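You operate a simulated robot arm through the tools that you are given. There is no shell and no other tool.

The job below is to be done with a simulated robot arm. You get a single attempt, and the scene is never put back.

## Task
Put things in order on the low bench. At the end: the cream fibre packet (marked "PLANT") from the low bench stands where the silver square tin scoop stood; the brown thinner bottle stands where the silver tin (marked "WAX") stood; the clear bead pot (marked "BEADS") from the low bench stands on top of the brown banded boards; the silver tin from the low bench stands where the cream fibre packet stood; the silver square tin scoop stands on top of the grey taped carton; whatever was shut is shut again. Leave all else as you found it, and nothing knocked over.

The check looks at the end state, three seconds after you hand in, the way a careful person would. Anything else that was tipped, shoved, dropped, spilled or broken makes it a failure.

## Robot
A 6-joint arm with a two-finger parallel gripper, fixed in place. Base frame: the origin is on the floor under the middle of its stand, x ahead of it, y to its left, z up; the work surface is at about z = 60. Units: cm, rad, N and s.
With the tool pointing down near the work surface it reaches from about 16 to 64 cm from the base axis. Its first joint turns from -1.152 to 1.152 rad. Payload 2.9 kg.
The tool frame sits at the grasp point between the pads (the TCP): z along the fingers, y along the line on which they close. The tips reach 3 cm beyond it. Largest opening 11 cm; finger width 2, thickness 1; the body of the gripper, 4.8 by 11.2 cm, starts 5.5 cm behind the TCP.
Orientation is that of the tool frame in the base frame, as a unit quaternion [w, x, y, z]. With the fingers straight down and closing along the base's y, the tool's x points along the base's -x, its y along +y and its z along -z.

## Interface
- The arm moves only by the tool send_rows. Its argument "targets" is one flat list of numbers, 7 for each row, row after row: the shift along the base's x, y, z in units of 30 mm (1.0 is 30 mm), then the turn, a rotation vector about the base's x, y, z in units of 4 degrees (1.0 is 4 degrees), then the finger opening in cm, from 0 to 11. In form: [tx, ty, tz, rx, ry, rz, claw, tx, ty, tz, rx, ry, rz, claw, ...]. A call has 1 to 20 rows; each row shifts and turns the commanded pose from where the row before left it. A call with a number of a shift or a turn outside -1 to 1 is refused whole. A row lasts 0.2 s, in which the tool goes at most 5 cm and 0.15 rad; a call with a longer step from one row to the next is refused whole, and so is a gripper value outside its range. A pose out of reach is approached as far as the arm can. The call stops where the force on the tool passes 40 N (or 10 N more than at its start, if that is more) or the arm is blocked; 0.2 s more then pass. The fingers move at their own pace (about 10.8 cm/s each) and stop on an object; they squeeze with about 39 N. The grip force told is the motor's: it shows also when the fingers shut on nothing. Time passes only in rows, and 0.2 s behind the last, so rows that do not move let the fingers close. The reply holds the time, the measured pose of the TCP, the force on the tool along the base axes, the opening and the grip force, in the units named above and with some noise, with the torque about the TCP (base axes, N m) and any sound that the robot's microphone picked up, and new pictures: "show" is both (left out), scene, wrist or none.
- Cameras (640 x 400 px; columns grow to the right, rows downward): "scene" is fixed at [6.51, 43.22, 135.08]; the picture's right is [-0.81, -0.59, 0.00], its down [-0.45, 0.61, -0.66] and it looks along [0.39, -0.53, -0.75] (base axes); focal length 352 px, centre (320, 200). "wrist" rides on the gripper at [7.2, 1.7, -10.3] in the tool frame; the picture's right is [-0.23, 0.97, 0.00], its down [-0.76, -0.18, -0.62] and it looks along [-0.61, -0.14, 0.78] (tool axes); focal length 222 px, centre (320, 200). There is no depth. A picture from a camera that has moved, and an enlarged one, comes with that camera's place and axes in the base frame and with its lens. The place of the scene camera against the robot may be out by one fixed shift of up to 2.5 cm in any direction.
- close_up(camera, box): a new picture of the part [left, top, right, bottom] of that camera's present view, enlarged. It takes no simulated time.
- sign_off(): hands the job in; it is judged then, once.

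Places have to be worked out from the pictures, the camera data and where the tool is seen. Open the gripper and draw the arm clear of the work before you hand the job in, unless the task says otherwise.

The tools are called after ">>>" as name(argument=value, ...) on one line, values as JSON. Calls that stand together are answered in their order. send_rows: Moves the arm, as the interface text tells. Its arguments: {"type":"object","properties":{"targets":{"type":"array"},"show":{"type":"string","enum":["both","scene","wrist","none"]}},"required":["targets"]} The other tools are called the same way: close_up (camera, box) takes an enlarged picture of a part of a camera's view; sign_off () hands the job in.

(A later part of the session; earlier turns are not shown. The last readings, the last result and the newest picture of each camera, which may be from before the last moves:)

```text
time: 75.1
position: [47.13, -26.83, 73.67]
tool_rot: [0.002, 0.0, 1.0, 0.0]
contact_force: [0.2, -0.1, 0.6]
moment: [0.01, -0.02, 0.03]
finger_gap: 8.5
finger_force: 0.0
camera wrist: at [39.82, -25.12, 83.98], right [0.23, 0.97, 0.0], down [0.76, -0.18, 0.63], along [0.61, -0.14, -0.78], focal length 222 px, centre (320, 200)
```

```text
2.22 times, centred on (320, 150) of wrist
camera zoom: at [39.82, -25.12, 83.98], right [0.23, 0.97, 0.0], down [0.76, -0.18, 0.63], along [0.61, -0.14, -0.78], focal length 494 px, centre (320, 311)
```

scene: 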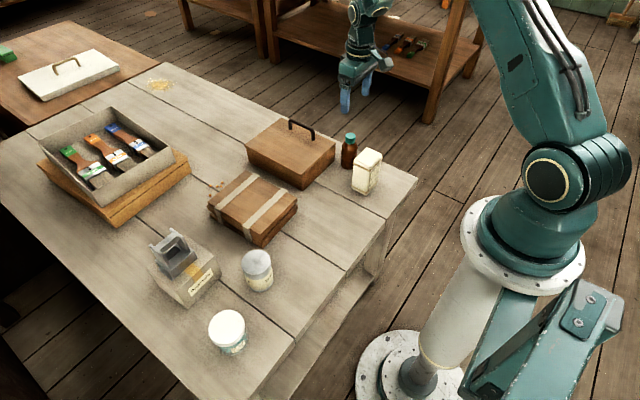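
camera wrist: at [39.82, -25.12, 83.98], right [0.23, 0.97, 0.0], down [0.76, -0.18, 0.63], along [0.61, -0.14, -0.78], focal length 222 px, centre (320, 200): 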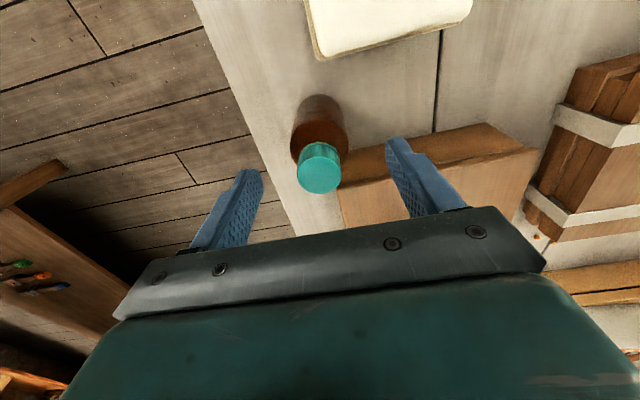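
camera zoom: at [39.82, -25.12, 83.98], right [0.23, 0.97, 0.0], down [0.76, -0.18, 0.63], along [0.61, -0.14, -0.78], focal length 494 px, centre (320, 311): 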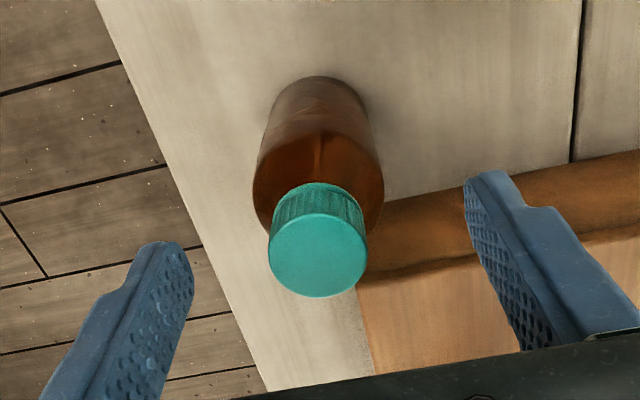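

Aligned. I go down the remaining 6.3 cm and close on the bottle's shoulder and body.

>>> send_rows(targets=[0, 0, -0.6, 0, 0, 0, 8.5, 0, 0, -0.5, 0, 0, 0, 8.5, 0, 0, -0.4, 0, 0, 0, 8.5, 0, 0, -0.35, 0, 0, 0, 8.5, 0, 0, -0.22, 0, 0, 0, 8.5, 0, 0, 0, 0, 0, 0, 8.5], show="both")

>>> close_up(camera="scene", box=[320, 110, 400, 210])

```text
time: 76.5
position: [47.04, -26.82, 67.33]
tool_rot: [0.001, 0.0, 1.0, -0.001]
contact_force: [0.5, -0.3, 0.5]
moment: [0.01, 0.01, 0.02]
finger_gap: 8.51
finger_force: 0.1
camera wrist: at [39.77, -25.1, 77.77], right [0.23, 0.97, 0.0], down [0.76, -0.18, 0.62], along [0.61, -0.14, -0.78], focal length 222 px, centre (320, 200)
```

scene: 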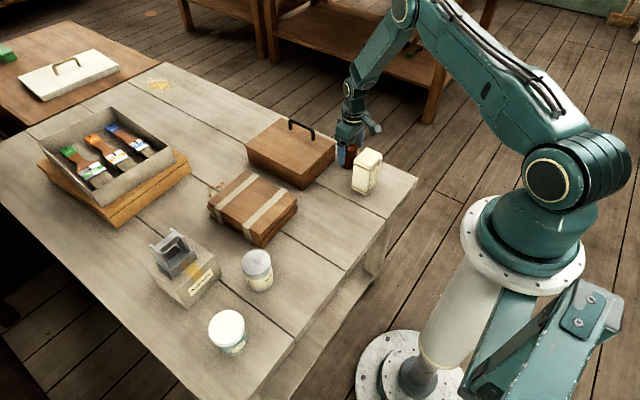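
wrist: 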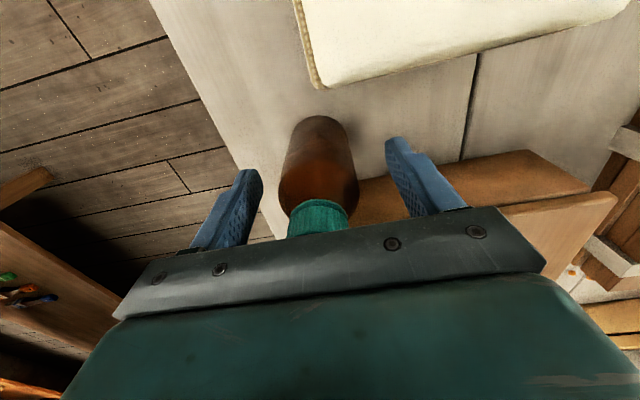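

```text
4.00 times, centred on (360, 160) of scene
camera zoom: at [6.51, 43.22, 135.08], right [-0.81, -0.59, 0.0], down [-0.45, 0.61, -0.66], along [0.39, -0.53, -0.75], focal length 1408 px, centre (160, 360)
```

zoom: 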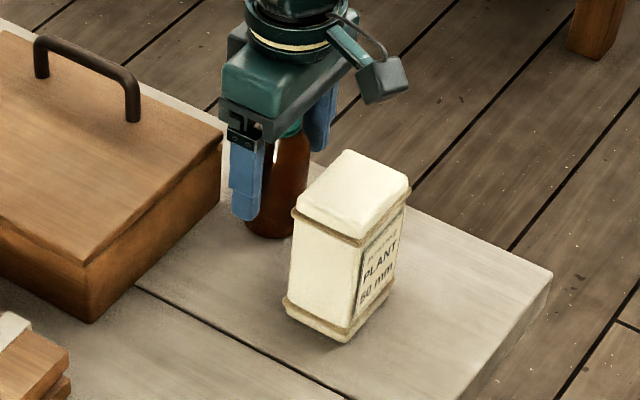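

The bottle is centred between the fingers with no contact force. I close, then lift gently by a few centimetres.

>>> send_rows(targets=[0, 0, 0, 0, 0, 0, 6.5, 0, 0, 0, 0, 0, 0, 5, 0, 0, 0, 0, 0, 0, 3, 0, 0, 0, 0, 0, 0, 2, 0, 0, 0, 0, 0, 0, 2], show="wrist")

>>> send_rows(targets=[0, 0, 0.05, 0, 0, 0, 2, 0, 0, 0.05, 0, 0, 0, 2, 0, 0, 0.1, 0, 0, 0, 2, 0, 0, 0.15, 0, 0, 0, 2, 0, 0, 0.15, 0, 0, 0, 2, 0, 0, 0.1, 0, 0, 0, 2], show="both")

>>> close_up(camera="scene", box=[320, 110, 400, 210])

```text
time: 77.7
position: [47.05, -26.79, 67.53]
tool_rot: [0.0, 0.0, 1.0, 0.0]
contact_force: [0.4, -1.0, 0.9]
moment: [-0.07, 0.0, 0.0]
finger_gap: 4.71
finger_force: 39.2
camera wrist: at [39.77, -25.1, 77.79], right [0.23, 0.97, 0.0], down [0.76, -0.18, 0.62], along [0.61, -0.14, -0.78], focal length 222 px, centre (320, 200)
```

wrist: 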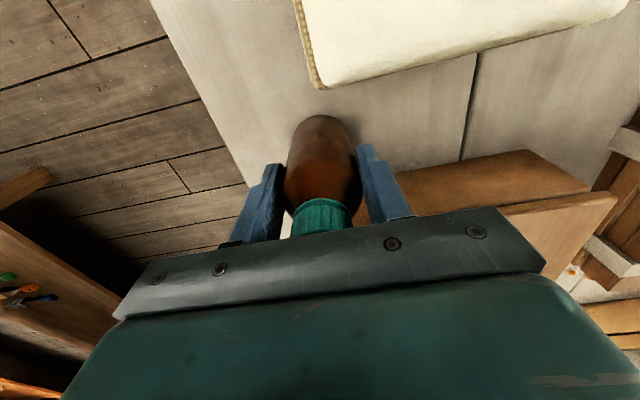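

```text
time: 79.1
position: [47.08, -26.73, 69.28]
tool_rot: [0.002, 0.001, 1.0, 0.0]
contact_force: [-0.1, -0.4, -2.1]
moment: [0.0, 0.03, -0.01]
finger_gap: 4.72
finger_force: 39.0
camera wrist: at [39.8, -25.09, 79.56], right [0.23, 0.97, 0.0], down [0.76, -0.18, 0.62], along [0.61, -0.14, -0.78], focal length 222 px, centre (320, 200)
```

scene: 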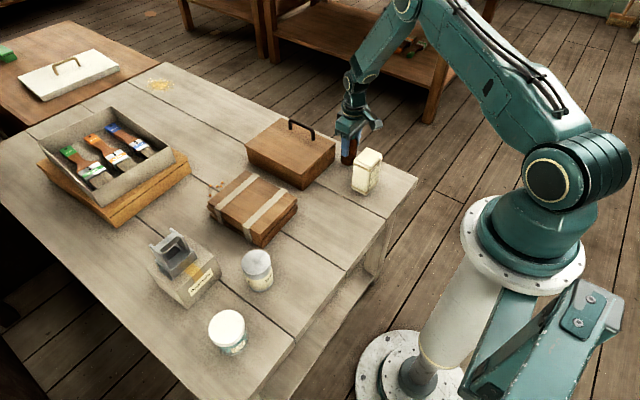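
wrist: 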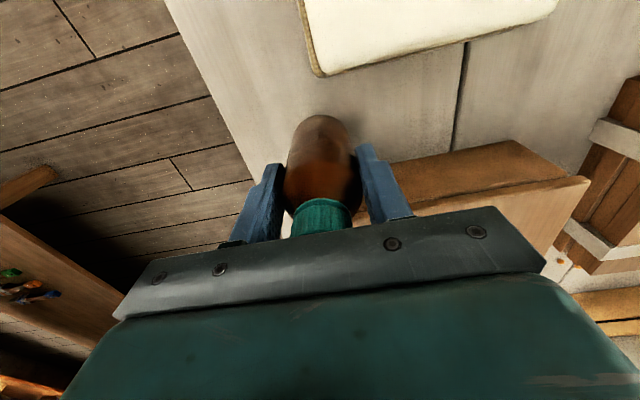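

```text
4.00 times, centred on (360, 160) of scene
camera zoom: at [6.52, 43.22, 135.08], right [-0.81, -0.59, 0.0], down [-0.45, 0.61, -0.66], along [0.39, -0.53, -0.75], focal length 1408 px, centre (160, 360)
```

zoom: 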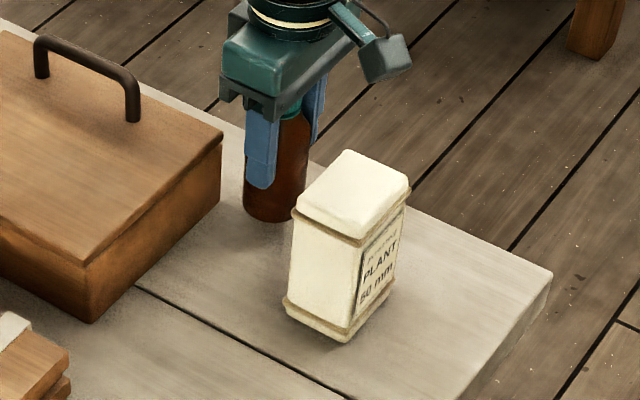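

The bottle comes up cleanly. I lift it high enough to clear the packet, then carry it to the tin's old place at about (37.4, 3.15).

>>> send_rows(targets=[0, 0, 0.15, 0, 0, 0, 2, 0, 0, 0.3, 0, 0, 0, 2, 0, 0, 0.4, 0, 0, 0, 2, 0, 0, 0.4, 0, 0, 0, 2, 0, 0, 0.4, 0, 0, 0, 2, 0, 0, 0.4, 0, 0, 0, 2, 0, 0, 0.4, 0, 0, 0, 2, 0, 0, 0.4, 0, 0, 0, 2, 0, 0, 0.4, 0, 0, 0, 2, 0, 0, 0.4, 0, 0, 0, 2, 0, 0, 0.4, 0, 0, 0, 2, 0, 0, 0.3, 0, 0, 0, 2, 0, 0, 0.15, 0, 0, 0, 2, 0, 0, 0.1, 0, 0, 0, 2], show="wrist")

>>> send_rows(targets=[-0.064, 0.2, 0, 0, 0, 0, 2, -0.129, 0.399, 0, 0, 0, 0, 2, -0.193, 0.599, 0, 0, 0, 0, 2, -0.209, 0.649, 0, 0, 0, 0, 2, -0.209, 0.649, 0, 0, 0, 0, 2, -0.209, 0.649, 0, 0, 0, 0, 2, -0.209, 0.649, 0, 0, 0, 0, 2, -0.209, 0.649, 0, 0, 0, 0, 2, -0.209, 0.649, 0, 0, 0, 0, 2, -0.209, 0.649, 0, 0, 0, 0, 2, -0.209, 0.649, 0, 0, 0, 0, 2, -0.209, 0.649, 0, 0, 0, 0, 2, -0.209, 0.649, 0, 0, 0, 0, 2, -0.209, 0.649, 0, 0, 0, 0, 2, -0.209, 0.649, 0, 0, 0, 0, 2, -0.161, 0.499, 0, 0, 0, 0, 2, -0.097, 0.299, 0, 0, 0, 0, 2, -0.064, 0.2, 0, 0, 0, 0, 2], show="both")

```text
time: 82.1
position: [46.98, -26.78, 83.04]
tool_rot: [0.0, 0.0, 1.0, 0.0]
contact_force: [0.2, -0.4, -1.4]
moment: [0.02, 0.01, 0.01]
finger_gap: 4.71
finger_force: 39.0
camera wrist: at [39.79, -25.1, 93.34], right [0.23, 0.97, 0.0], down [0.76, -0.18, 0.62], along [0.61, -0.14, -0.78], focal length 222 px, centre (320, 200)
```

wrist: 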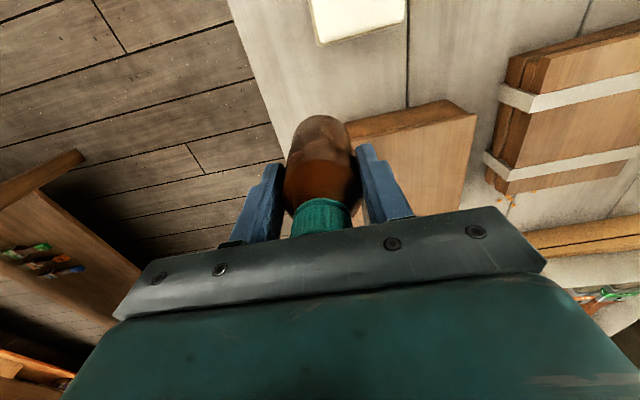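

```text
time: 85.9
position: [37.35, 3.13, 82.94]
tool_rot: [0.001, -0.001, 1.0, 0.0]
contact_force: [-0.1, -0.5, -2.4]
moment: [0.02, -0.01, -0.02]
finger_gap: 4.71
finger_force: 38.8
camera wrist: at [30.13, 4.86, 93.28], right [0.23, 0.97, 0.0], down [0.76, -0.18, 0.62], along [0.61, -0.14, -0.78], focal length 222 px, centre (320, 200)
```

scene: 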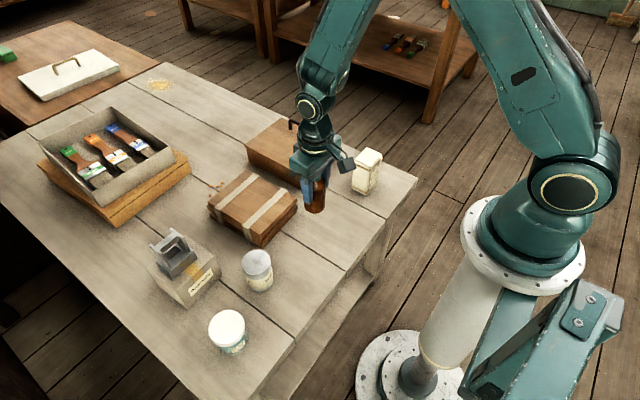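
wrist: 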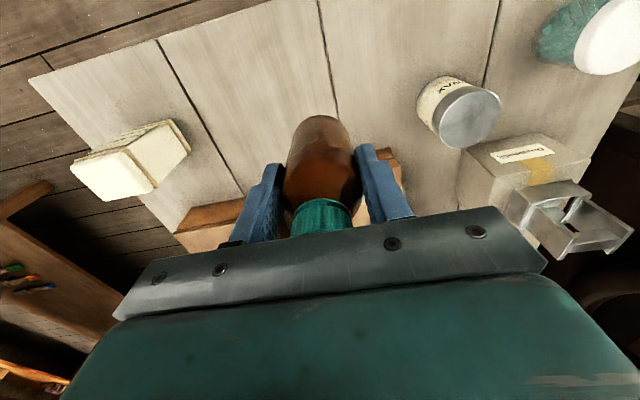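

The bottle is over the tin's old place. I lower it to about 6 mm above the bench, then small steps.

>>> send_rows(targets=[0.01, 0, -0.2, 0, 0, 0, 2, 0, 0, -0.4, 0, 0, 0, 2, 0, 0, -0.5, 0, 0, 0, 2, 0, 0, -0.5, 0, 0, 0, 2, 0, 0, -0.5, 0, 0, 0, 2, 0, 0, -0.5, 0, 0, 0, 2, 0, 0, -0.5, 0, 0, 0, 2, 0, 0, -0.5, 0, 0, 0, 2, 0, 0, -0.5, 0, 0, 0, 2, 0, 0, -0.4, 0, 0, 0, 2, 0, 0, -0.3, 0, 0, 0, 2, 0, 0, -0.15, 0, 0, 0, 2, 0, 0, -0.05, 0, 0, 0, 2], show="both")

>>> send_rows(targets=[0, 0, -0.06, 0, 0, 0, 2, 0, 0, -0.05, 0, 0, 0, 2, 0, 0, -0.04, 0, 0, 0, 2, 0, 0, -0.03, 0, 0, 0, 2, 0, 0, 0, 0, 0, 0, 2], show="none")

```text
time: 88.7
position: [37.39, 3.19, 68.07]
tool_rot: [0.001, 0.0, 1.0, 0.001]
contact_force: [0.1, 0.5, -1.5]
moment: [-0.01, 0.01, 0.01]
finger_gap: 4.74
finger_force: 39.8
camera wrist: at [30.17, 4.86, 78.37], right [0.23, 0.97, 0.0], down [0.76, -0.18, 0.62], along [0.61, -0.14, -0.78], focal length 222 px, centre (320, 200)
```

scene: 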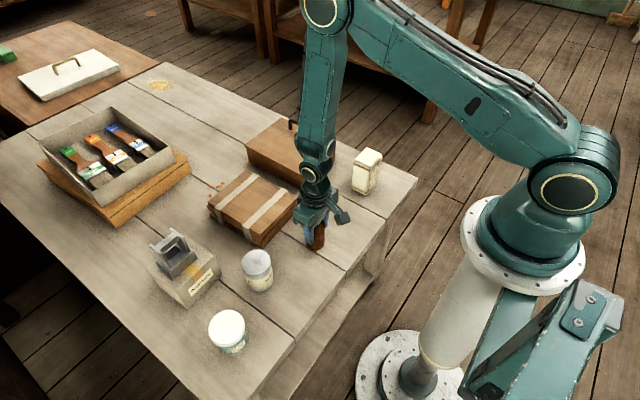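
wrist: 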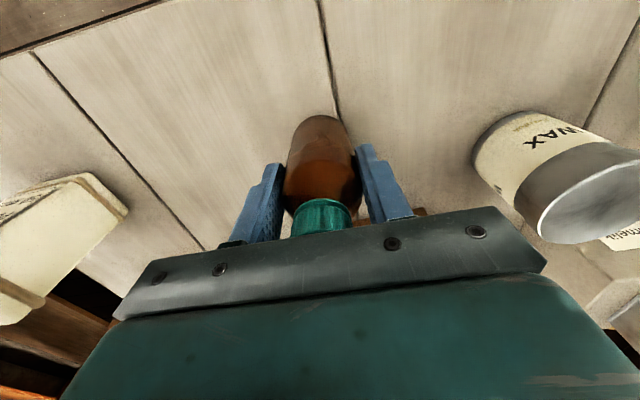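

```text
time: 89.9
position: [37.42, 3.15, 67.42]
tool_rot: [0.0, 0.0, 1.0, 0.0]
contact_force: [-1.1, -1.2, -1.8]
moment: [-0.04, -0.02, 0.04]
finger_gap: 4.72
finger_force: 39.4
```

No contact yet. I take another couple of millimetres in small steps.

>>> send_rows(targets=[0, 0, -0.03, 0, 0, 0, 2, 0, 0, -0.03, 0, 0, 0, 2, 0, 0, 0, 0, 0, 0, 2], show="none")

```text
time: 90.7
position: [37.43, 3.26, 67.35]
tool_rot: [0.002, 0.001, 1.0, -0.001]
contact_force: [-5.3, -2.6, 31.7]
moment: [-0.2, -0.02, -0.03]
finger_gap: 4.73
finger_force: 39.5
```

The bottle touches the bench at 32 N. I ease off the preload, then open the fingers.

>>> send_rows(targets=[0, 0, 0.05, 0, 0, 0, 2, 0, 0, 0, 0, 0, 0, 2, 0, 0, 0, 0, 0, 0, 5.1, 0, 0, 0, 0, 0, 0, 6.2, 0, 0, 0, 0, 0, 0, 7.5, 0, 0, 0, 0, 0, 0, 8, 0, 0, 0, 0, 0, 0, 8], show="both")

>>> close_up(camera="scene", box=[270, 180, 370, 280])

```text
time: 92.3
position: [37.31, 3.16, 67.38]
tool_rot: [0.001, 0.001, 1.0, 0.0]
contact_force: [0.0, 0.1, -0.4]
moment: [-0.03, -0.01, 0.0]
finger_gap: 7.98
finger_force: 0.1
camera wrist: at [30.15, 4.91, 77.77], right [0.23, 0.97, 0.0], down [0.76, -0.18, 0.62], along [0.61, -0.14, -0.78], focal length 222 px, centre (320, 200)
```

scene: 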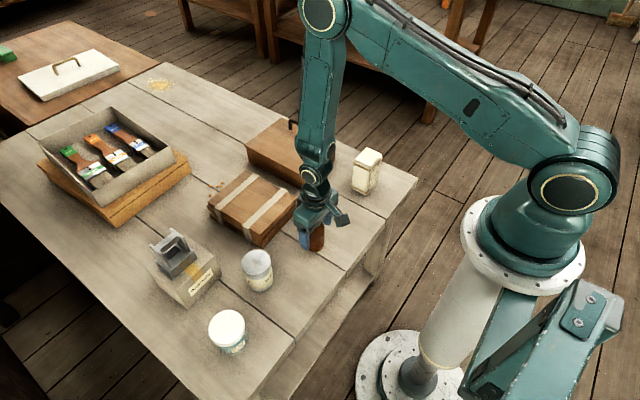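
wrist: 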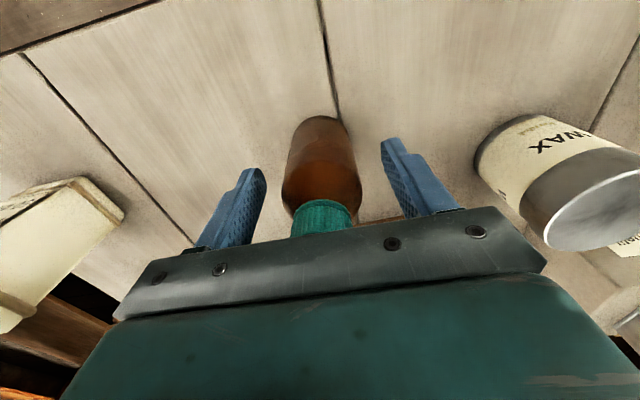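

```text
4.00 times, centred on (320, 230) of scene
camera zoom: at [6.51, 43.22, 135.08], right [-0.81, -0.59, 0.0], down [-0.45, 0.61, -0.66], along [0.39, -0.53, -0.75], focal length 1408 px, centre (320, 80)
```

zoom: 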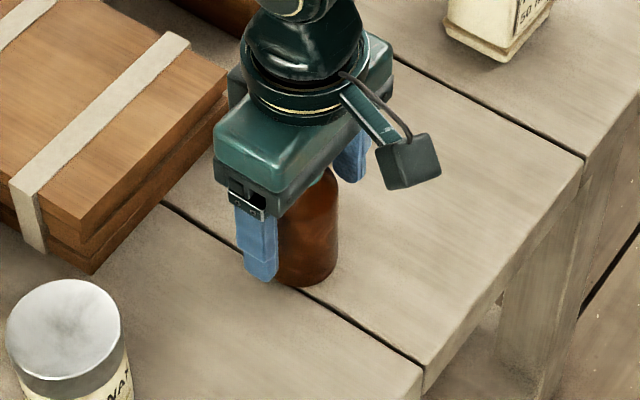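

The bottle stands free. I rise straight up and move over the bead pot.

>>> send_rows(targets=[0, 0, 0.2, 0, 0, 0, 8, 0, 0, 0.4, 0, 0, 0, 8, 0, 0, 0.8, 0, 0, 0, 8, 0, 0, 0.9, 0, 0, 0, 8, 0, 0, 0.9, 0, 0, 0, 9, 0, 0, 0.9, 0, 0, 0, 10, 0, 0, 0.9, 0, 0, 0, 10.5, 0, 0, 0.9, 0, 0, 0, 10.5, 0, 0.9, 0, 0, 0, 0, 10.5, 0, 0.9, 0, 0, 0, 0, 10.5, 0, 0.9, 0, 0, 0, 0, 10.5, 0, 0.9, 0, 0, 0, 0, 10.5, 0, 0.9, 0, 0, 0, 0, 10.5, 0, 0.9, 0, 0, 0, 0, 10.5, 0, 0.9, 0, 0, 0, 0, 10.5, 0, 0.9, 0, 0, 0, 0, 10.5, 0, 0.9, 0, 0, 0, 0, 10.5, 0, 0.9, 0, 0, 0, 0, 10.5, 0, 0.9, 0, 0, 0, 0, 10.5, 0, 0, 0, 0, 0, 0, 10.5], show="both")

>>> close_up(camera="wrist", box=[220, 20, 420, 180])

>>> close_up(camera="scene", box=[180, 290, 280, 370])

>>> close_up(camera="scene", box=[270, 180, 370, 280])

```text
time: 96.5
position: [37.21, 32.94, 85.07]
tool_rot: [0.001, 0.001, 1.0, 0.0]
contact_force: [0.2, 0.3, -1.1]
moment: [0.03, -0.01, -0.06]
finger_gap: 10.49
finger_force: 0.1
camera wrist: at [30.05, 34.62, 95.49], right [0.23, 0.97, 0.0], down [0.76, -0.18, 0.62], along [0.61, -0.14, -0.78], focal length 222 px, centre (320, 200)
```

scene: 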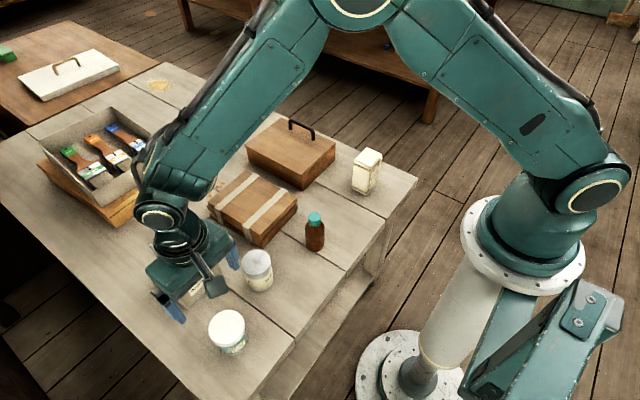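
wrist: 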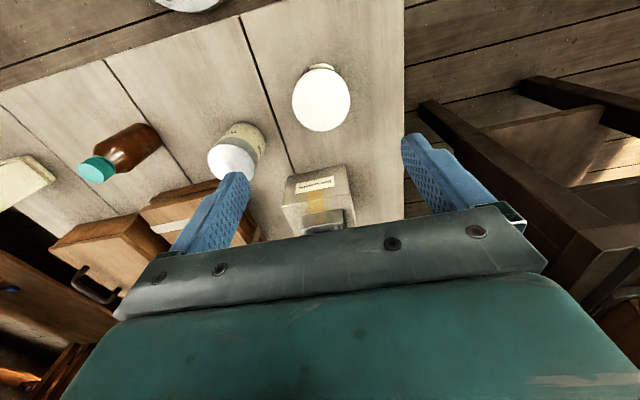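

```text
2.50 times, centred on (320, 100) of wrist
camera zoom: at [30.05, 34.62, 95.49], right [0.23, 0.97, 0.0], down [0.76, -0.18, 0.62], along [0.61, -0.14, -0.78], focal length 555 px, centre (320, 450)
```

zoom: 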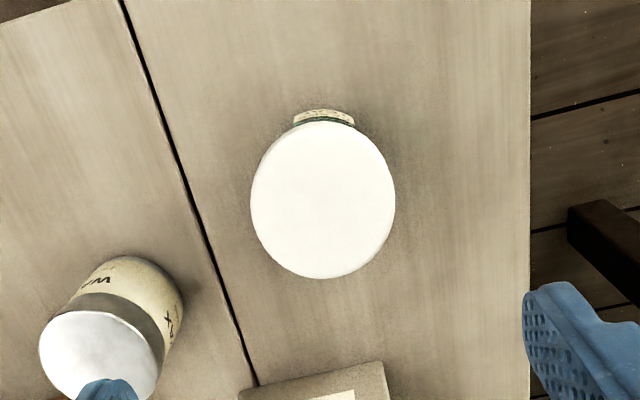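

```text
5.00 times, centred on (230, 330) of scene
camera zoom: at [6.51, 43.23, 135.08], right [-0.81, -0.59, 0.0], down [-0.45, 0.61, -0.66], along [0.39, -0.53, -0.75], focal length 1761 px, centre (770, -450)
```

zoom: 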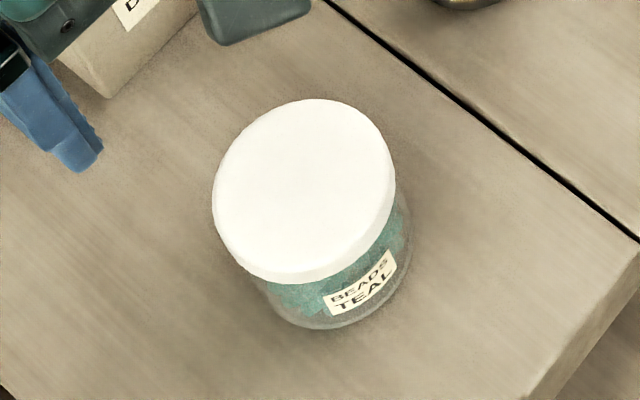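

```text
4.00 times, centred on (320, 230) of scene
camera zoom: at [6.51, 43.23, 135.08], right [-0.81, -0.59, 0.0], down [-0.45, 0.61, -0.66], along [0.39, -0.53, -0.75], focal length 1408 px, centre (320, 80)
```

zoom: 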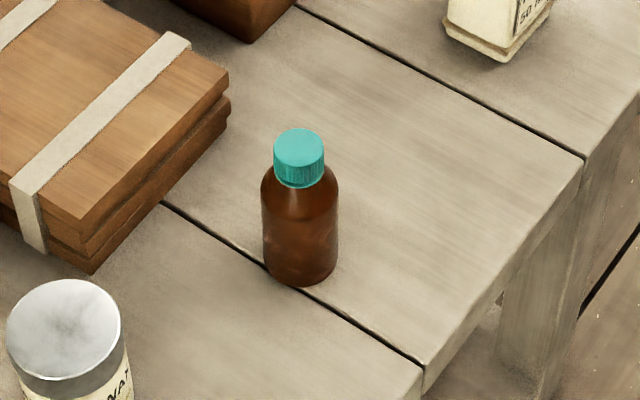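

The bottle stands upright in the tin's old place. The pot is centred near (37.15, 33.1), its lid about 7 cm across with the top near z 67.6. I descend to z 66 around it.

>>> send_rows(targets=[-0.03, 0.05, -0.8, 0, 0, 0, 10.5, 0, 0, -0.9, 0, 0, 0, 10.5, 0, 0, -0.9, 0, 0, 0, 10.5, 0, 0, -0.9, 0, 0, 0, 10.5, 0, 0, -0.9, 0, 0, 0, 10.5, 0, 0, -0.6, 0, 0, 0, 10.5, 0, 0, -0.5, 0, 0, 0, 10.5, 0, 0, -0.5, 0, 0, 0, 10.5, 0, 0, -0.36, 0, 0, 0, 10.5, 0, 0, 0, 0, 0, 0, 10.5], show="both")

>>> close_up(camera="wrist", box=[200, 60, 440, 240])

>>> close_up(camera="scene", box=[180, 270, 280, 370])

```text
time: 98.7
position: [37.25, 33.15, 66.15]
tool_rot: [0.001, 0.001, 1.0, -0.001]
contact_force: [-0.4, 0.0, -0.7]
moment: [-0.02, 0.02, -0.02]
finger_gap: 10.49
finger_force: 0.2
camera wrist: at [30.04, 34.8, 76.45], right [0.23, 0.97, 0.0], down [0.76, -0.18, 0.62], along [0.61, -0.14, -0.78], focal length 222 px, centre (320, 200)
```

scene: 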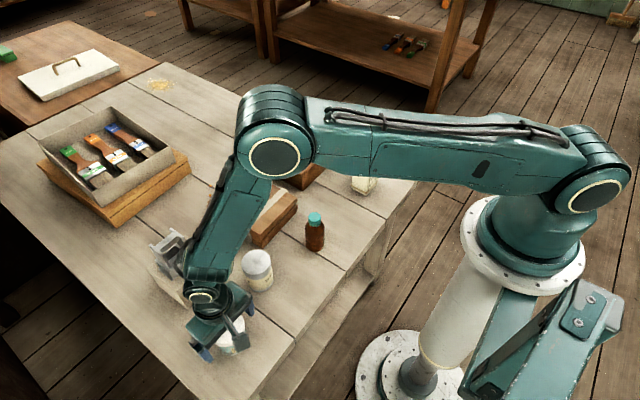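
wrist: 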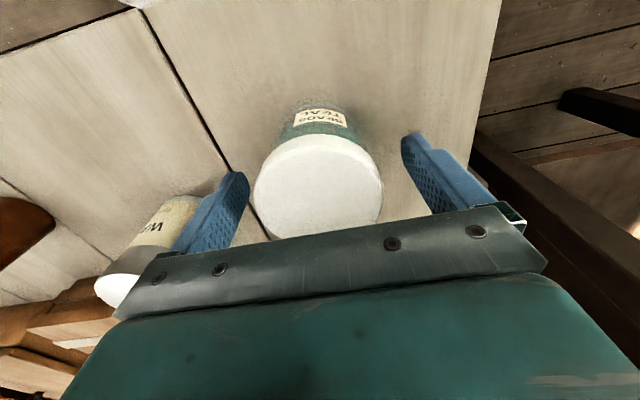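

```text
2.22 times, centred on (320, 150) of wrist
camera zoom: at [30.04, 34.8, 76.45], right [0.23, 0.97, 0.0], down [0.76, -0.18, 0.62], along [0.61, -0.14, -0.78], focal length 494 px, centre (320, 311)
```

zoom: 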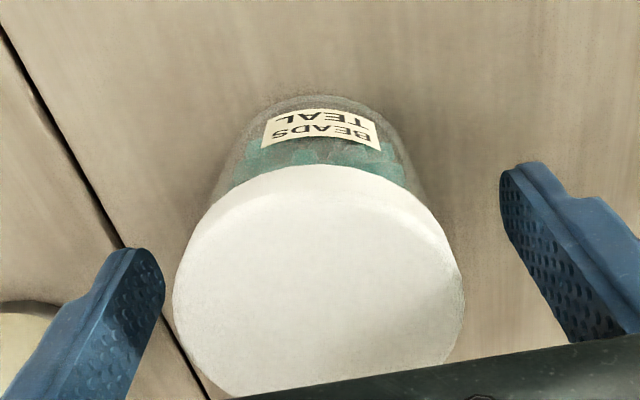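

```text
4.00 times, centred on (230, 320) of scene
camera zoom: at [6.51, 43.22, 135.08], right [-0.81, -0.59, 0.0], down [-0.45, 0.61, -0.66], along [0.39, -0.53, -0.75], focal length 1408 px, centre (680, -280)
```

zoom: 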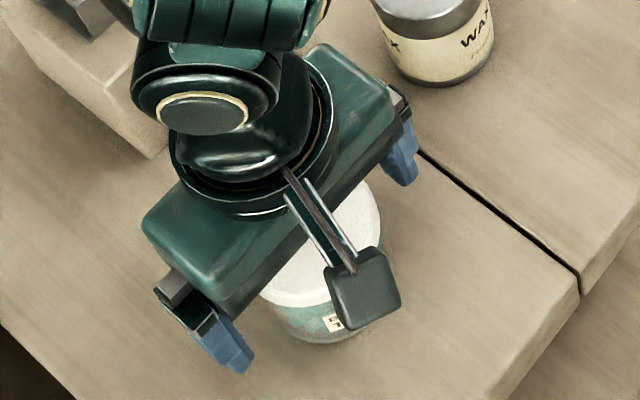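

The pot is centred between the fingers and its lid top is nearer z 66.5. I lower another 5 mm, then close on it.

>>> send_rows(targets=[0.02, 0, -0.1, 0, 0, 0, 10.5, 0, 0, -0.1, 0, 0, 0, 10.5, 0, 0, 0, 0, 0, 0, 9, 0, 0, 0, 0, 0, 0, 7.5, 0, 0, 0, 0, 0, 0, 5.5, 0, 0, 0, 0, 0, 0, 5, 0, 0, 0, 0, 0, 0, 5], show="wrist")

>>> close_up(camera="wrist", box=[200, 60, 440, 240])

```text
time: 100.3
position: [37.36, 32.97, 65.39]
tool_rot: [0.001, 0.001, 1.0, 0.0]
contact_force: [-0.1, 0.0, -0.3]
moment: [0.01, -0.01, -0.02]
finger_gap: 6.8
finger_force: 38.8
camera wrist: at [30.16, 34.7, 75.77], right [0.23, 0.97, 0.0], down [0.76, -0.18, 0.62], along [0.61, -0.14, -0.78], focal length 222 px, centre (320, 200)
```

wrist: 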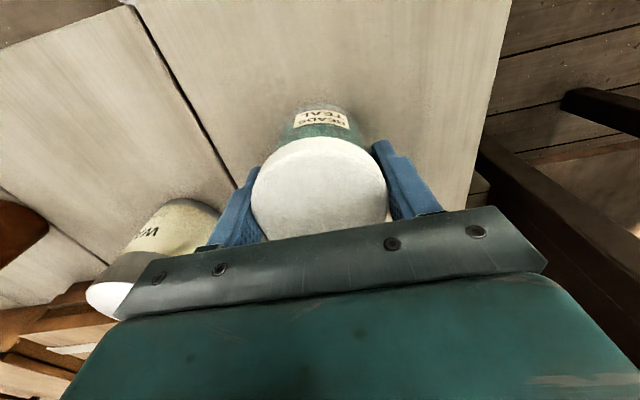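

```text
2.22 times, centred on (320, 150) of wrist
camera zoom: at [30.16, 34.7, 75.77], right [0.23, 0.97, 0.0], down [0.76, -0.18, 0.62], along [0.61, -0.14, -0.78], focal length 494 px, centre (320, 311)
```

zoom: 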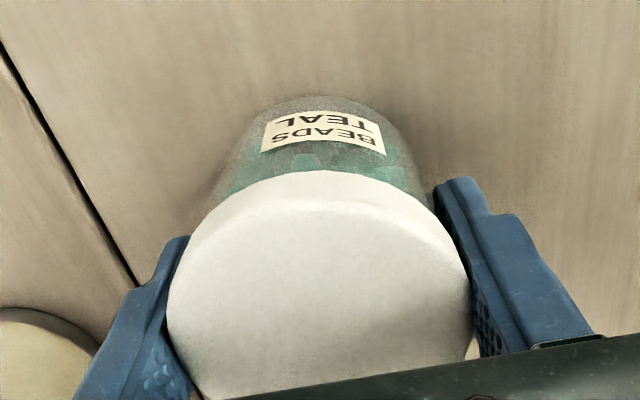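

Gripped at 6.8 cm with 39 N. I lift slowly by about 1.5 cm and check that the jar comes up with its lid.

>>> send_rows(targets=[0, 0, 0.03, 0, 0, 0, 5, 0, 0, 0.05, 0, 0, 0, 5, 0, 0, 0.07, 0, 0, 0, 5, 0, 0, 0.1, 0, 0, 0, 5, 0, 0, 0.1, 0, 0, 0, 5, 0, 0, 0.1, 0, 0, 0, 5, 0, 0, 0.05, 0, 0, 0, 5], show="wrist")

>>> close_up(camera="wrist", box=[200, 60, 440, 240])

>>> close_up(camera="scene", box=[180, 270, 280, 370])

```text
time: 101.9
position: [37.44, 33.02, 66.98]
tool_rot: [0.0, 0.0, 1.0, 0.0]
contact_force: [0.4, 0.1, -1.2]
moment: [-0.02, -0.02, 0.0]
finger_gap: 6.8
finger_force: 39.0
camera wrist: at [30.21, 34.74, 77.38], right [0.23, 0.97, 0.0], down [0.76, -0.18, 0.62], along [0.61, -0.14, -0.78], focal length 222 px, centre (320, 200)
```

wrist: 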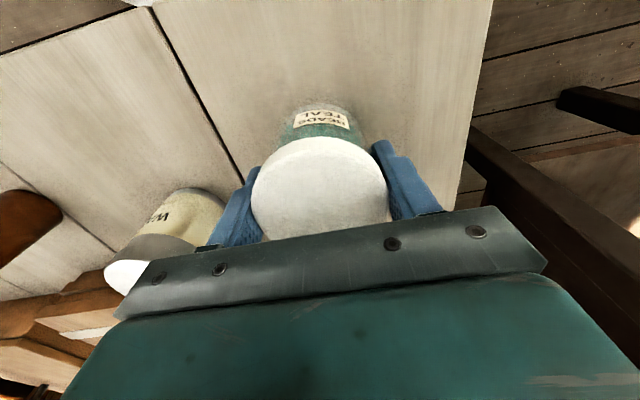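

```text
2.22 times, centred on (320, 150) of wrist
camera zoom: at [30.21, 34.74, 77.38], right [0.23, 0.97, 0.0], down [0.76, -0.18, 0.62], along [0.61, -0.14, -0.78], focal length 494 px, centre (320, 311)
```

zoom: 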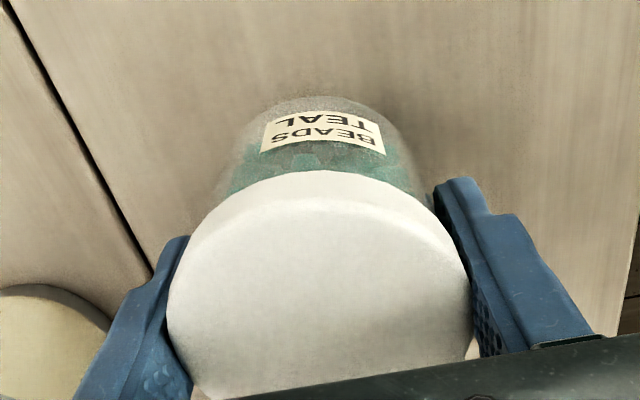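

```text
4.00 times, centred on (230, 320) of scene
camera zoom: at [6.52, 43.22, 135.08], right [-0.81, -0.59, 0.0], down [-0.45, 0.61, -0.66], along [0.39, -0.53, -0.75], focal length 1408 px, centre (680, -280)
```

zoom: 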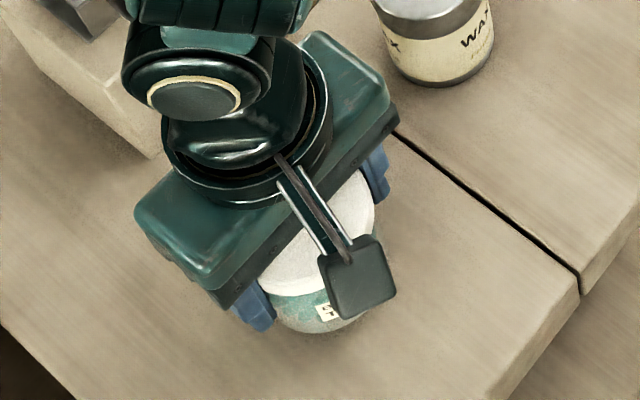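

The jar rises together with its lid. I lift it well clear and carry it toward the boards, passing high over the wax tin.

>>> send_rows(targets=[0, 0, 0.1, 0, 0, 0, 5, 0, 0, 0.2, 0, 0, 0, 5, 0, 0, 0.3, 0, 0, 0, 5, 0, 0, 0.4, 0, 0, 0, 5, 0, 0, 0.4, 0, 0, 0, 5, 0, 0, 0.4, 0, 0, 0, 5, 0, 0, 0.4, 0, 0, 0, 5, 0, 0, 0.4, 0, 0, 0, 5, 0, 0, 0.4, 0, 0, 0, 5, 0, 0, 0.4, 0, 0, 0, 5, 0, 0, 0.4, 0, 0, 0, 5, 0, 0, 0.4, 0, 0, 0, 5, 0, 0, 0.3, 0, 0, 0, 5, 0, 0, 0.2, 0, 0, 0, 5, 0, 0, 0.1, 0, 0, 0, 5], show="wrist")

>>> send_rows(targets=[0.06, -0.2, 0, 0, 0, 0, 5, 0.12, -0.4, 0, 0, 0, 0, 5, 0.18, -0.55, 0, 0, 0, 0, 5, 0.2, -0.6, 0, 0, 0, 0, 5, 0.2, -0.6, 0, 0, 0, 0, 5, 0.2, -0.6, 0, 0, 0, 0, 5, 0.2, -0.6, 0, 0, 0, 0, 5, 0.2, -0.6, 0, 0, 0, 0, 5, 0.2, -0.6, 0, 0, 0, 0, 5, 0.2, -0.6, 0, 0, 0, 0, 5, 0.2, -0.6, 0, 0, 0, 0, 5, 0.2, -0.6, 0, 0, 0, 0, 5, 0.2, -0.6, 0, 0, 0, 0, 5, 0.2, -0.6, 0, 0, 0, 0, 5, 0.2, -0.6, 0, 0, 0, 0, 5, 0.2, -0.6, 0, 0, 0, 0, 5, 0.16, -0.5, 0, 0, 0, 0, 5, 0.1, -0.3, 0, 0, 0, 0, 5, 0.05, -0.15, 0, 0, 0, 0, 5], show="both")

>>> close_up(camera="wrist", box=[180, 60, 460, 240])

>>> close_up(camera="scene", box=[180, 140, 320, 260])

```text
time: 105.1
position: [37.37, 33.07, 81.34]
tool_rot: [0.001, -0.001, 1.0, 0.0]
contact_force: [0.0, -0.3, -0.9]
moment: [0.01, 0.01, 0.03]
finger_gap: 6.8
finger_force: 38.7
camera wrist: at [30.1, 34.71, 91.69], right [0.23, 0.97, 0.0], down [0.76, -0.18, 0.62], along [0.61, -0.14, -0.78], focal length 222 px, centre (320, 200)
```

wrist: 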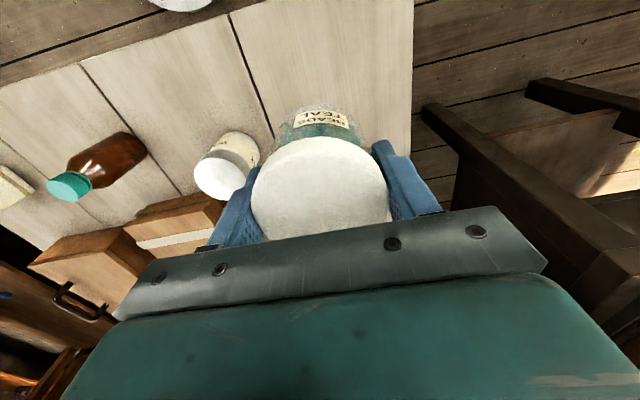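

```text
time: 109.1
position: [47.12, 3.25, 81.29]
tool_rot: [0.001, 0.001, 1.0, 0.0]
contact_force: [0.5, 0.4, -1.8]
moment: [-0.01, 0.01, 0.0]
finger_gap: 6.79
finger_force: 39.2
camera wrist: at [39.91, 5.01, 91.74], right [0.23, 0.97, 0.0], down [0.76, -0.18, 0.62], along [0.61, -0.14, -0.78], focal length 222 px, centre (320, 200)
```

scene: 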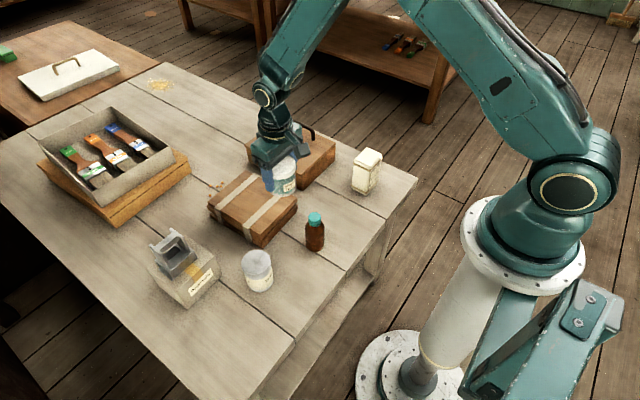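
wrist: 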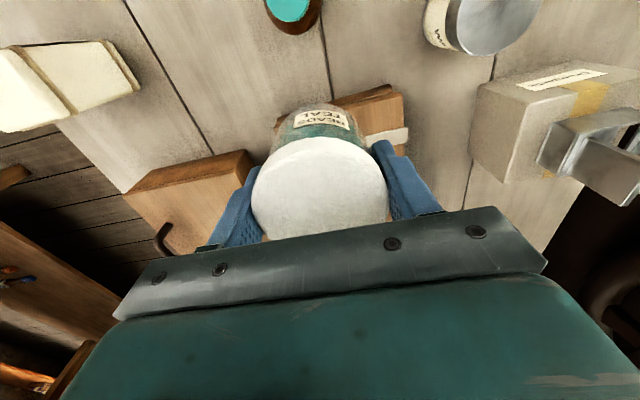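

```text
2.22 times, centred on (320, 150) of wrist
camera zoom: at [39.91, 5.01, 91.74], right [0.23, 0.97, 0.0], down [0.76, -0.18, 0.62], along [0.61, -0.14, -0.78], focal length 494 px, centre (320, 311)
```

zoom: 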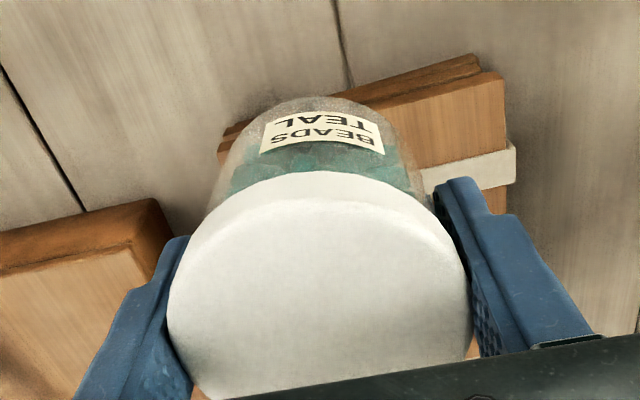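

```text
3.33 times, centred on (250, 200) of scene
camera zoom: at [6.52, 43.22, 135.08], right [-0.81, -0.59, 0.0], down [-0.45, 0.61, -0.66], along [0.39, -0.53, -0.75], focal length 1174 px, centre (553, 200)
```

zoom: 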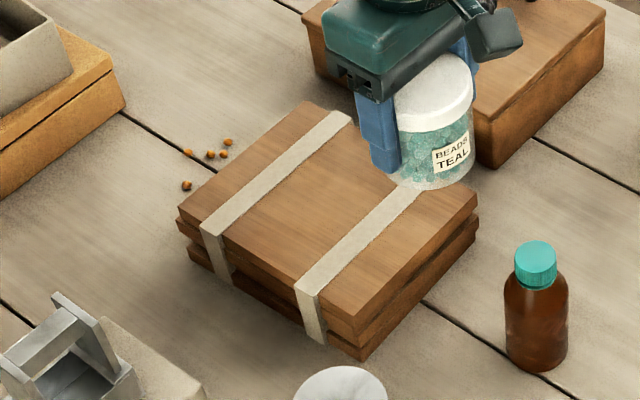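

The boards' top is near z 65.7, spanning x 48–66.5 and y -2.5 to 12.2. The straps lie at x of about 51–53 and 61.7–64, so the flat space between them is centred at about (57.4, 4.85). I move the pot over it.

>>> send_rows(targets=[0.171, 0.027, 0, 0, 0, 0, 5, 0.343, 0.053, 0, 0, 0, 0, 5, 0.446, 0.069, 0, 0, 0, 0, 5, 0.48, 0.075, 0, 0, 0, 0, 5, 0.48, 0.075, 0, 0, 0, 0, 5, 0.48, 0.075, 0, 0, 0, 0, 5, 0.446, 0.069, 0, 0, 0, 0, 5, 0.343, 0.053, 0, 0, 0, 0, 5, 0.171, 0.027, 0, 0, 0, 0, 5, 0.069, 0.011, 0, 0, 0, 0, 5, 0, 0, -0.2, 0, 0, 0, 5, 0, 0, -0.4, 0, 0, 0, 5, 0, 0, -0.4, 0, 0, 0, 5, 0, 0, -0.4, 0, 0, 0, 5, 0, 0, -0.4, 0, 0, 0, 5, 0, 0, -0.3, 0, 0, 0, 5, 0, 0, -0.2, 0, 0, 0, 5, 0, 0, -0.1, 0, 0, 0, 5], show="both")

>>> close_up(camera="scene", box=[180, 140, 320, 260])

>>> close_up(camera="wrist", box=[180, 60, 460, 240])

```text
time: 112.9
position: [57.37, 5.02, 74.11]
tool_rot: [0.001, 0.0, 1.0, 0.0]
contact_force: [0.5, -0.2, -1.0]
moment: [0.01, 0.01, 0.03]
finger_gap: 6.78
finger_force: 39.1
camera wrist: at [50.2, 6.65, 84.48], right [0.23, 0.97, 0.0], down [0.76, -0.18, 0.63], along [0.61, -0.14, -0.78], focal length 222 px, centre (320, 200)
```

scene: 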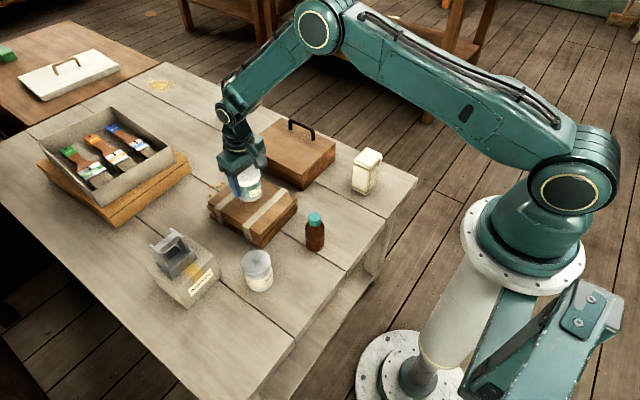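
wrist: 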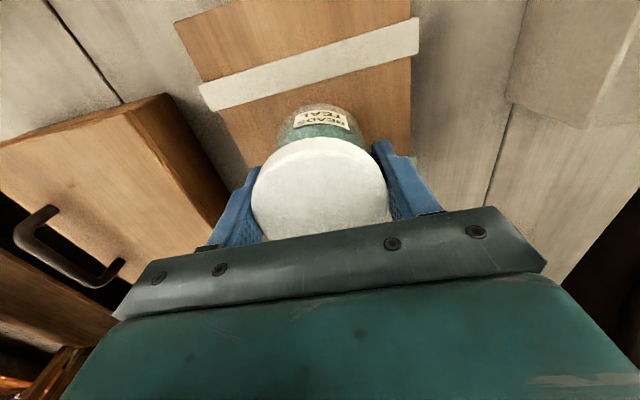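

```text
3.33 times, centred on (250, 200) of scene
camera zoom: at [6.52, 43.22, 135.08], right [-0.81, -0.59, 0.0], down [-0.45, 0.61, -0.66], along [0.39, -0.53, -0.75], focal length 1174 px, centre (553, 200)
```

zoom: 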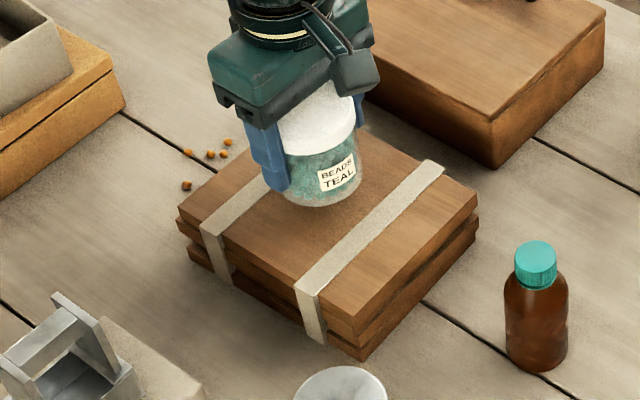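

```text
2.22 times, centred on (320, 150) of wrist
camera zoom: at [50.2, 6.65, 84.48], right [0.23, 0.97, 0.0], down [0.76, -0.18, 0.63], along [0.61, -0.14, -0.78], focal length 494 px, centre (320, 311)
```

zoom: 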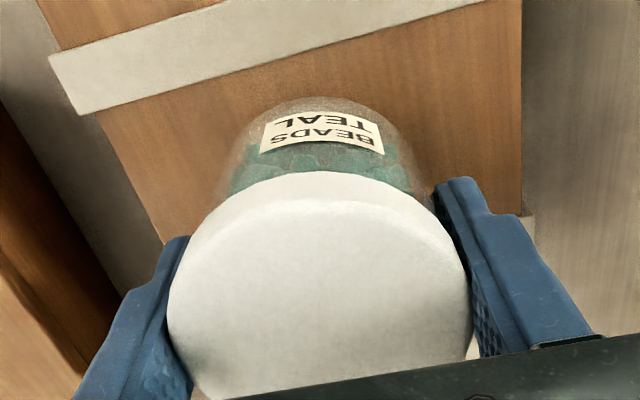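

The pot's base sits between the straps, slightly nearer the front one. I shift it 0.4 cm further back and lower by 2 cm, then in fine steps.

>>> send_rows(targets=[0.07, 0, 0, 0, 0, 0, 5, 0.06, 0, -0.1, 0, 0, 0, 5, 0, 0, -0.2, 0, 0, 0, 5, 0, 0, -0.2, 0, 0, 0, 5, 0, 0, -0.15, 0, 0, 0, 5, 0, 0, -0.05, 0, 0, 0, 5, 0, 0, 0, 0, 0, 0, 5], show="none")

>>> close_up(camera="scene", box=[200, 150, 300, 250])

```text
time: 114.5
position: [57.85, 4.97, 72.03]
tool_rot: [0.001, -0.001, 1.0, 0.0]
contact_force: [-1.0, -0.7, -1.1]
moment: [-0.01, 0.01, 0.0]
finger_gap: 6.77
finger_force: 39.0
```

```text
4.00 times, centred on (250, 200) of scene
camera zoom: at [6.52, 43.22, 135.08], right [-0.81, -0.59, 0.0], down [-0.45, 0.61, -0.66], along [0.39, -0.53, -0.75], focal length 1408 px, centre (600, 200)
```

zoom: 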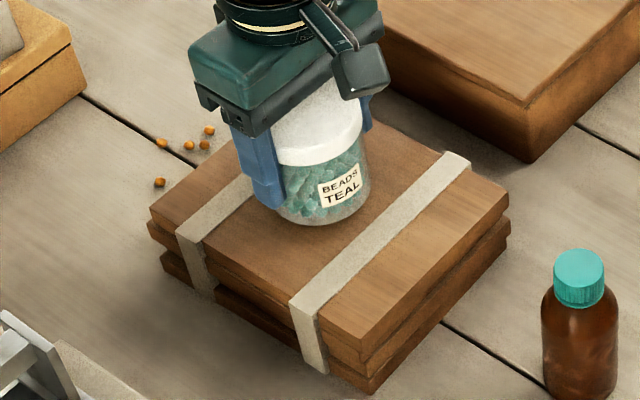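

No contact yet. I continue in small steps, reading the force.

>>> send_rows(targets=[0, 0, -0.05, 0, 0, 0, 5, 0, 0, -0.05, 0, 0, 0, 5, 0, 0, -0.04, 0, 0, 0, 5, 0, 0, 0, 0, 0, 0, 5], show="none")

```text
time: 115.5
position: [57.9, 5.07, 71.78]
tool_rot: [0.002, 0.001, 1.0, 0.001]
contact_force: [-7.3, -0.9, 16.2]
moment: [-0.05, 0.42, -0.03]
finger_gap: 6.79
finger_force: 38.5
```

Contact with the boards at 16 N. I ease off slightly, then open the fingers.

>>> send_rows(targets=[0, 0, 0.03, 0, 0, 0, 5, 0, 0, 0, 0, 0, 0, 5, 0, 0, 0, 0, 0, 0, 7.1, 0, 0, 0, 0, 0, 0, 8, 0, 0, 0, 0, 0, 0, 9.2, 0, 0, 0, 0, 0, 0, 9.5, 0, 0, 0, 0, 0, 0, 9.5], show="both")

>>> close_up(camera="scene", box=[200, 150, 300, 250])

```text
time: 117.1
position: [57.92, 4.93, 71.64]
tool_rot: [0.001, 0.0, 1.0, 0.0]
contact_force: [0.5, -0.5, 0.5]
moment: [-0.03, 0.0, -0.01]
finger_gap: 9.49
finger_force: 0.1
camera wrist: at [50.65, 6.66, 82.11], right [0.23, 0.97, 0.0], down [0.76, -0.18, 0.62], along [0.61, -0.14, -0.78], focal length 222 px, centre (320, 200)
```

scene: 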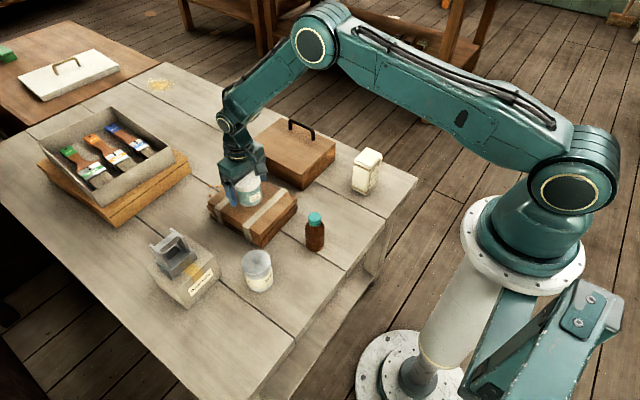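
wrist: 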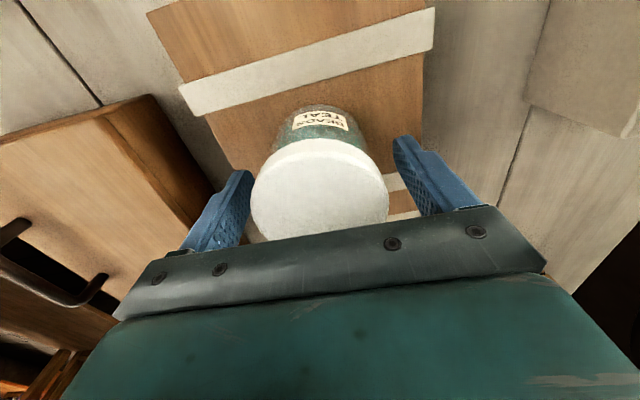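

```text
4.00 times, centred on (250, 200) of scene
camera zoom: at [6.51, 43.22, 135.08], right [-0.81, -0.59, 0.0], down [-0.45, 0.61, -0.66], along [0.39, -0.53, -0.75], focal length 1408 px, centre (600, 200)
```

zoom: 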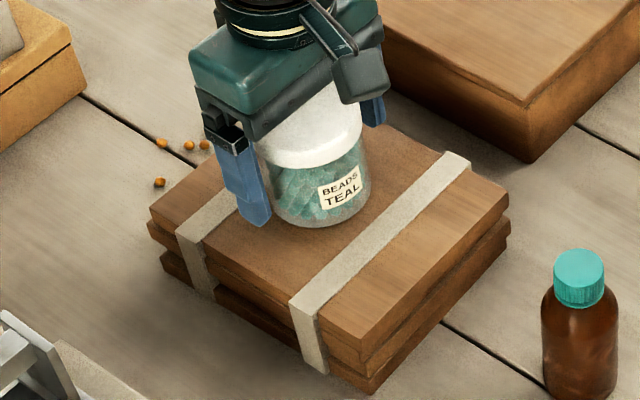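

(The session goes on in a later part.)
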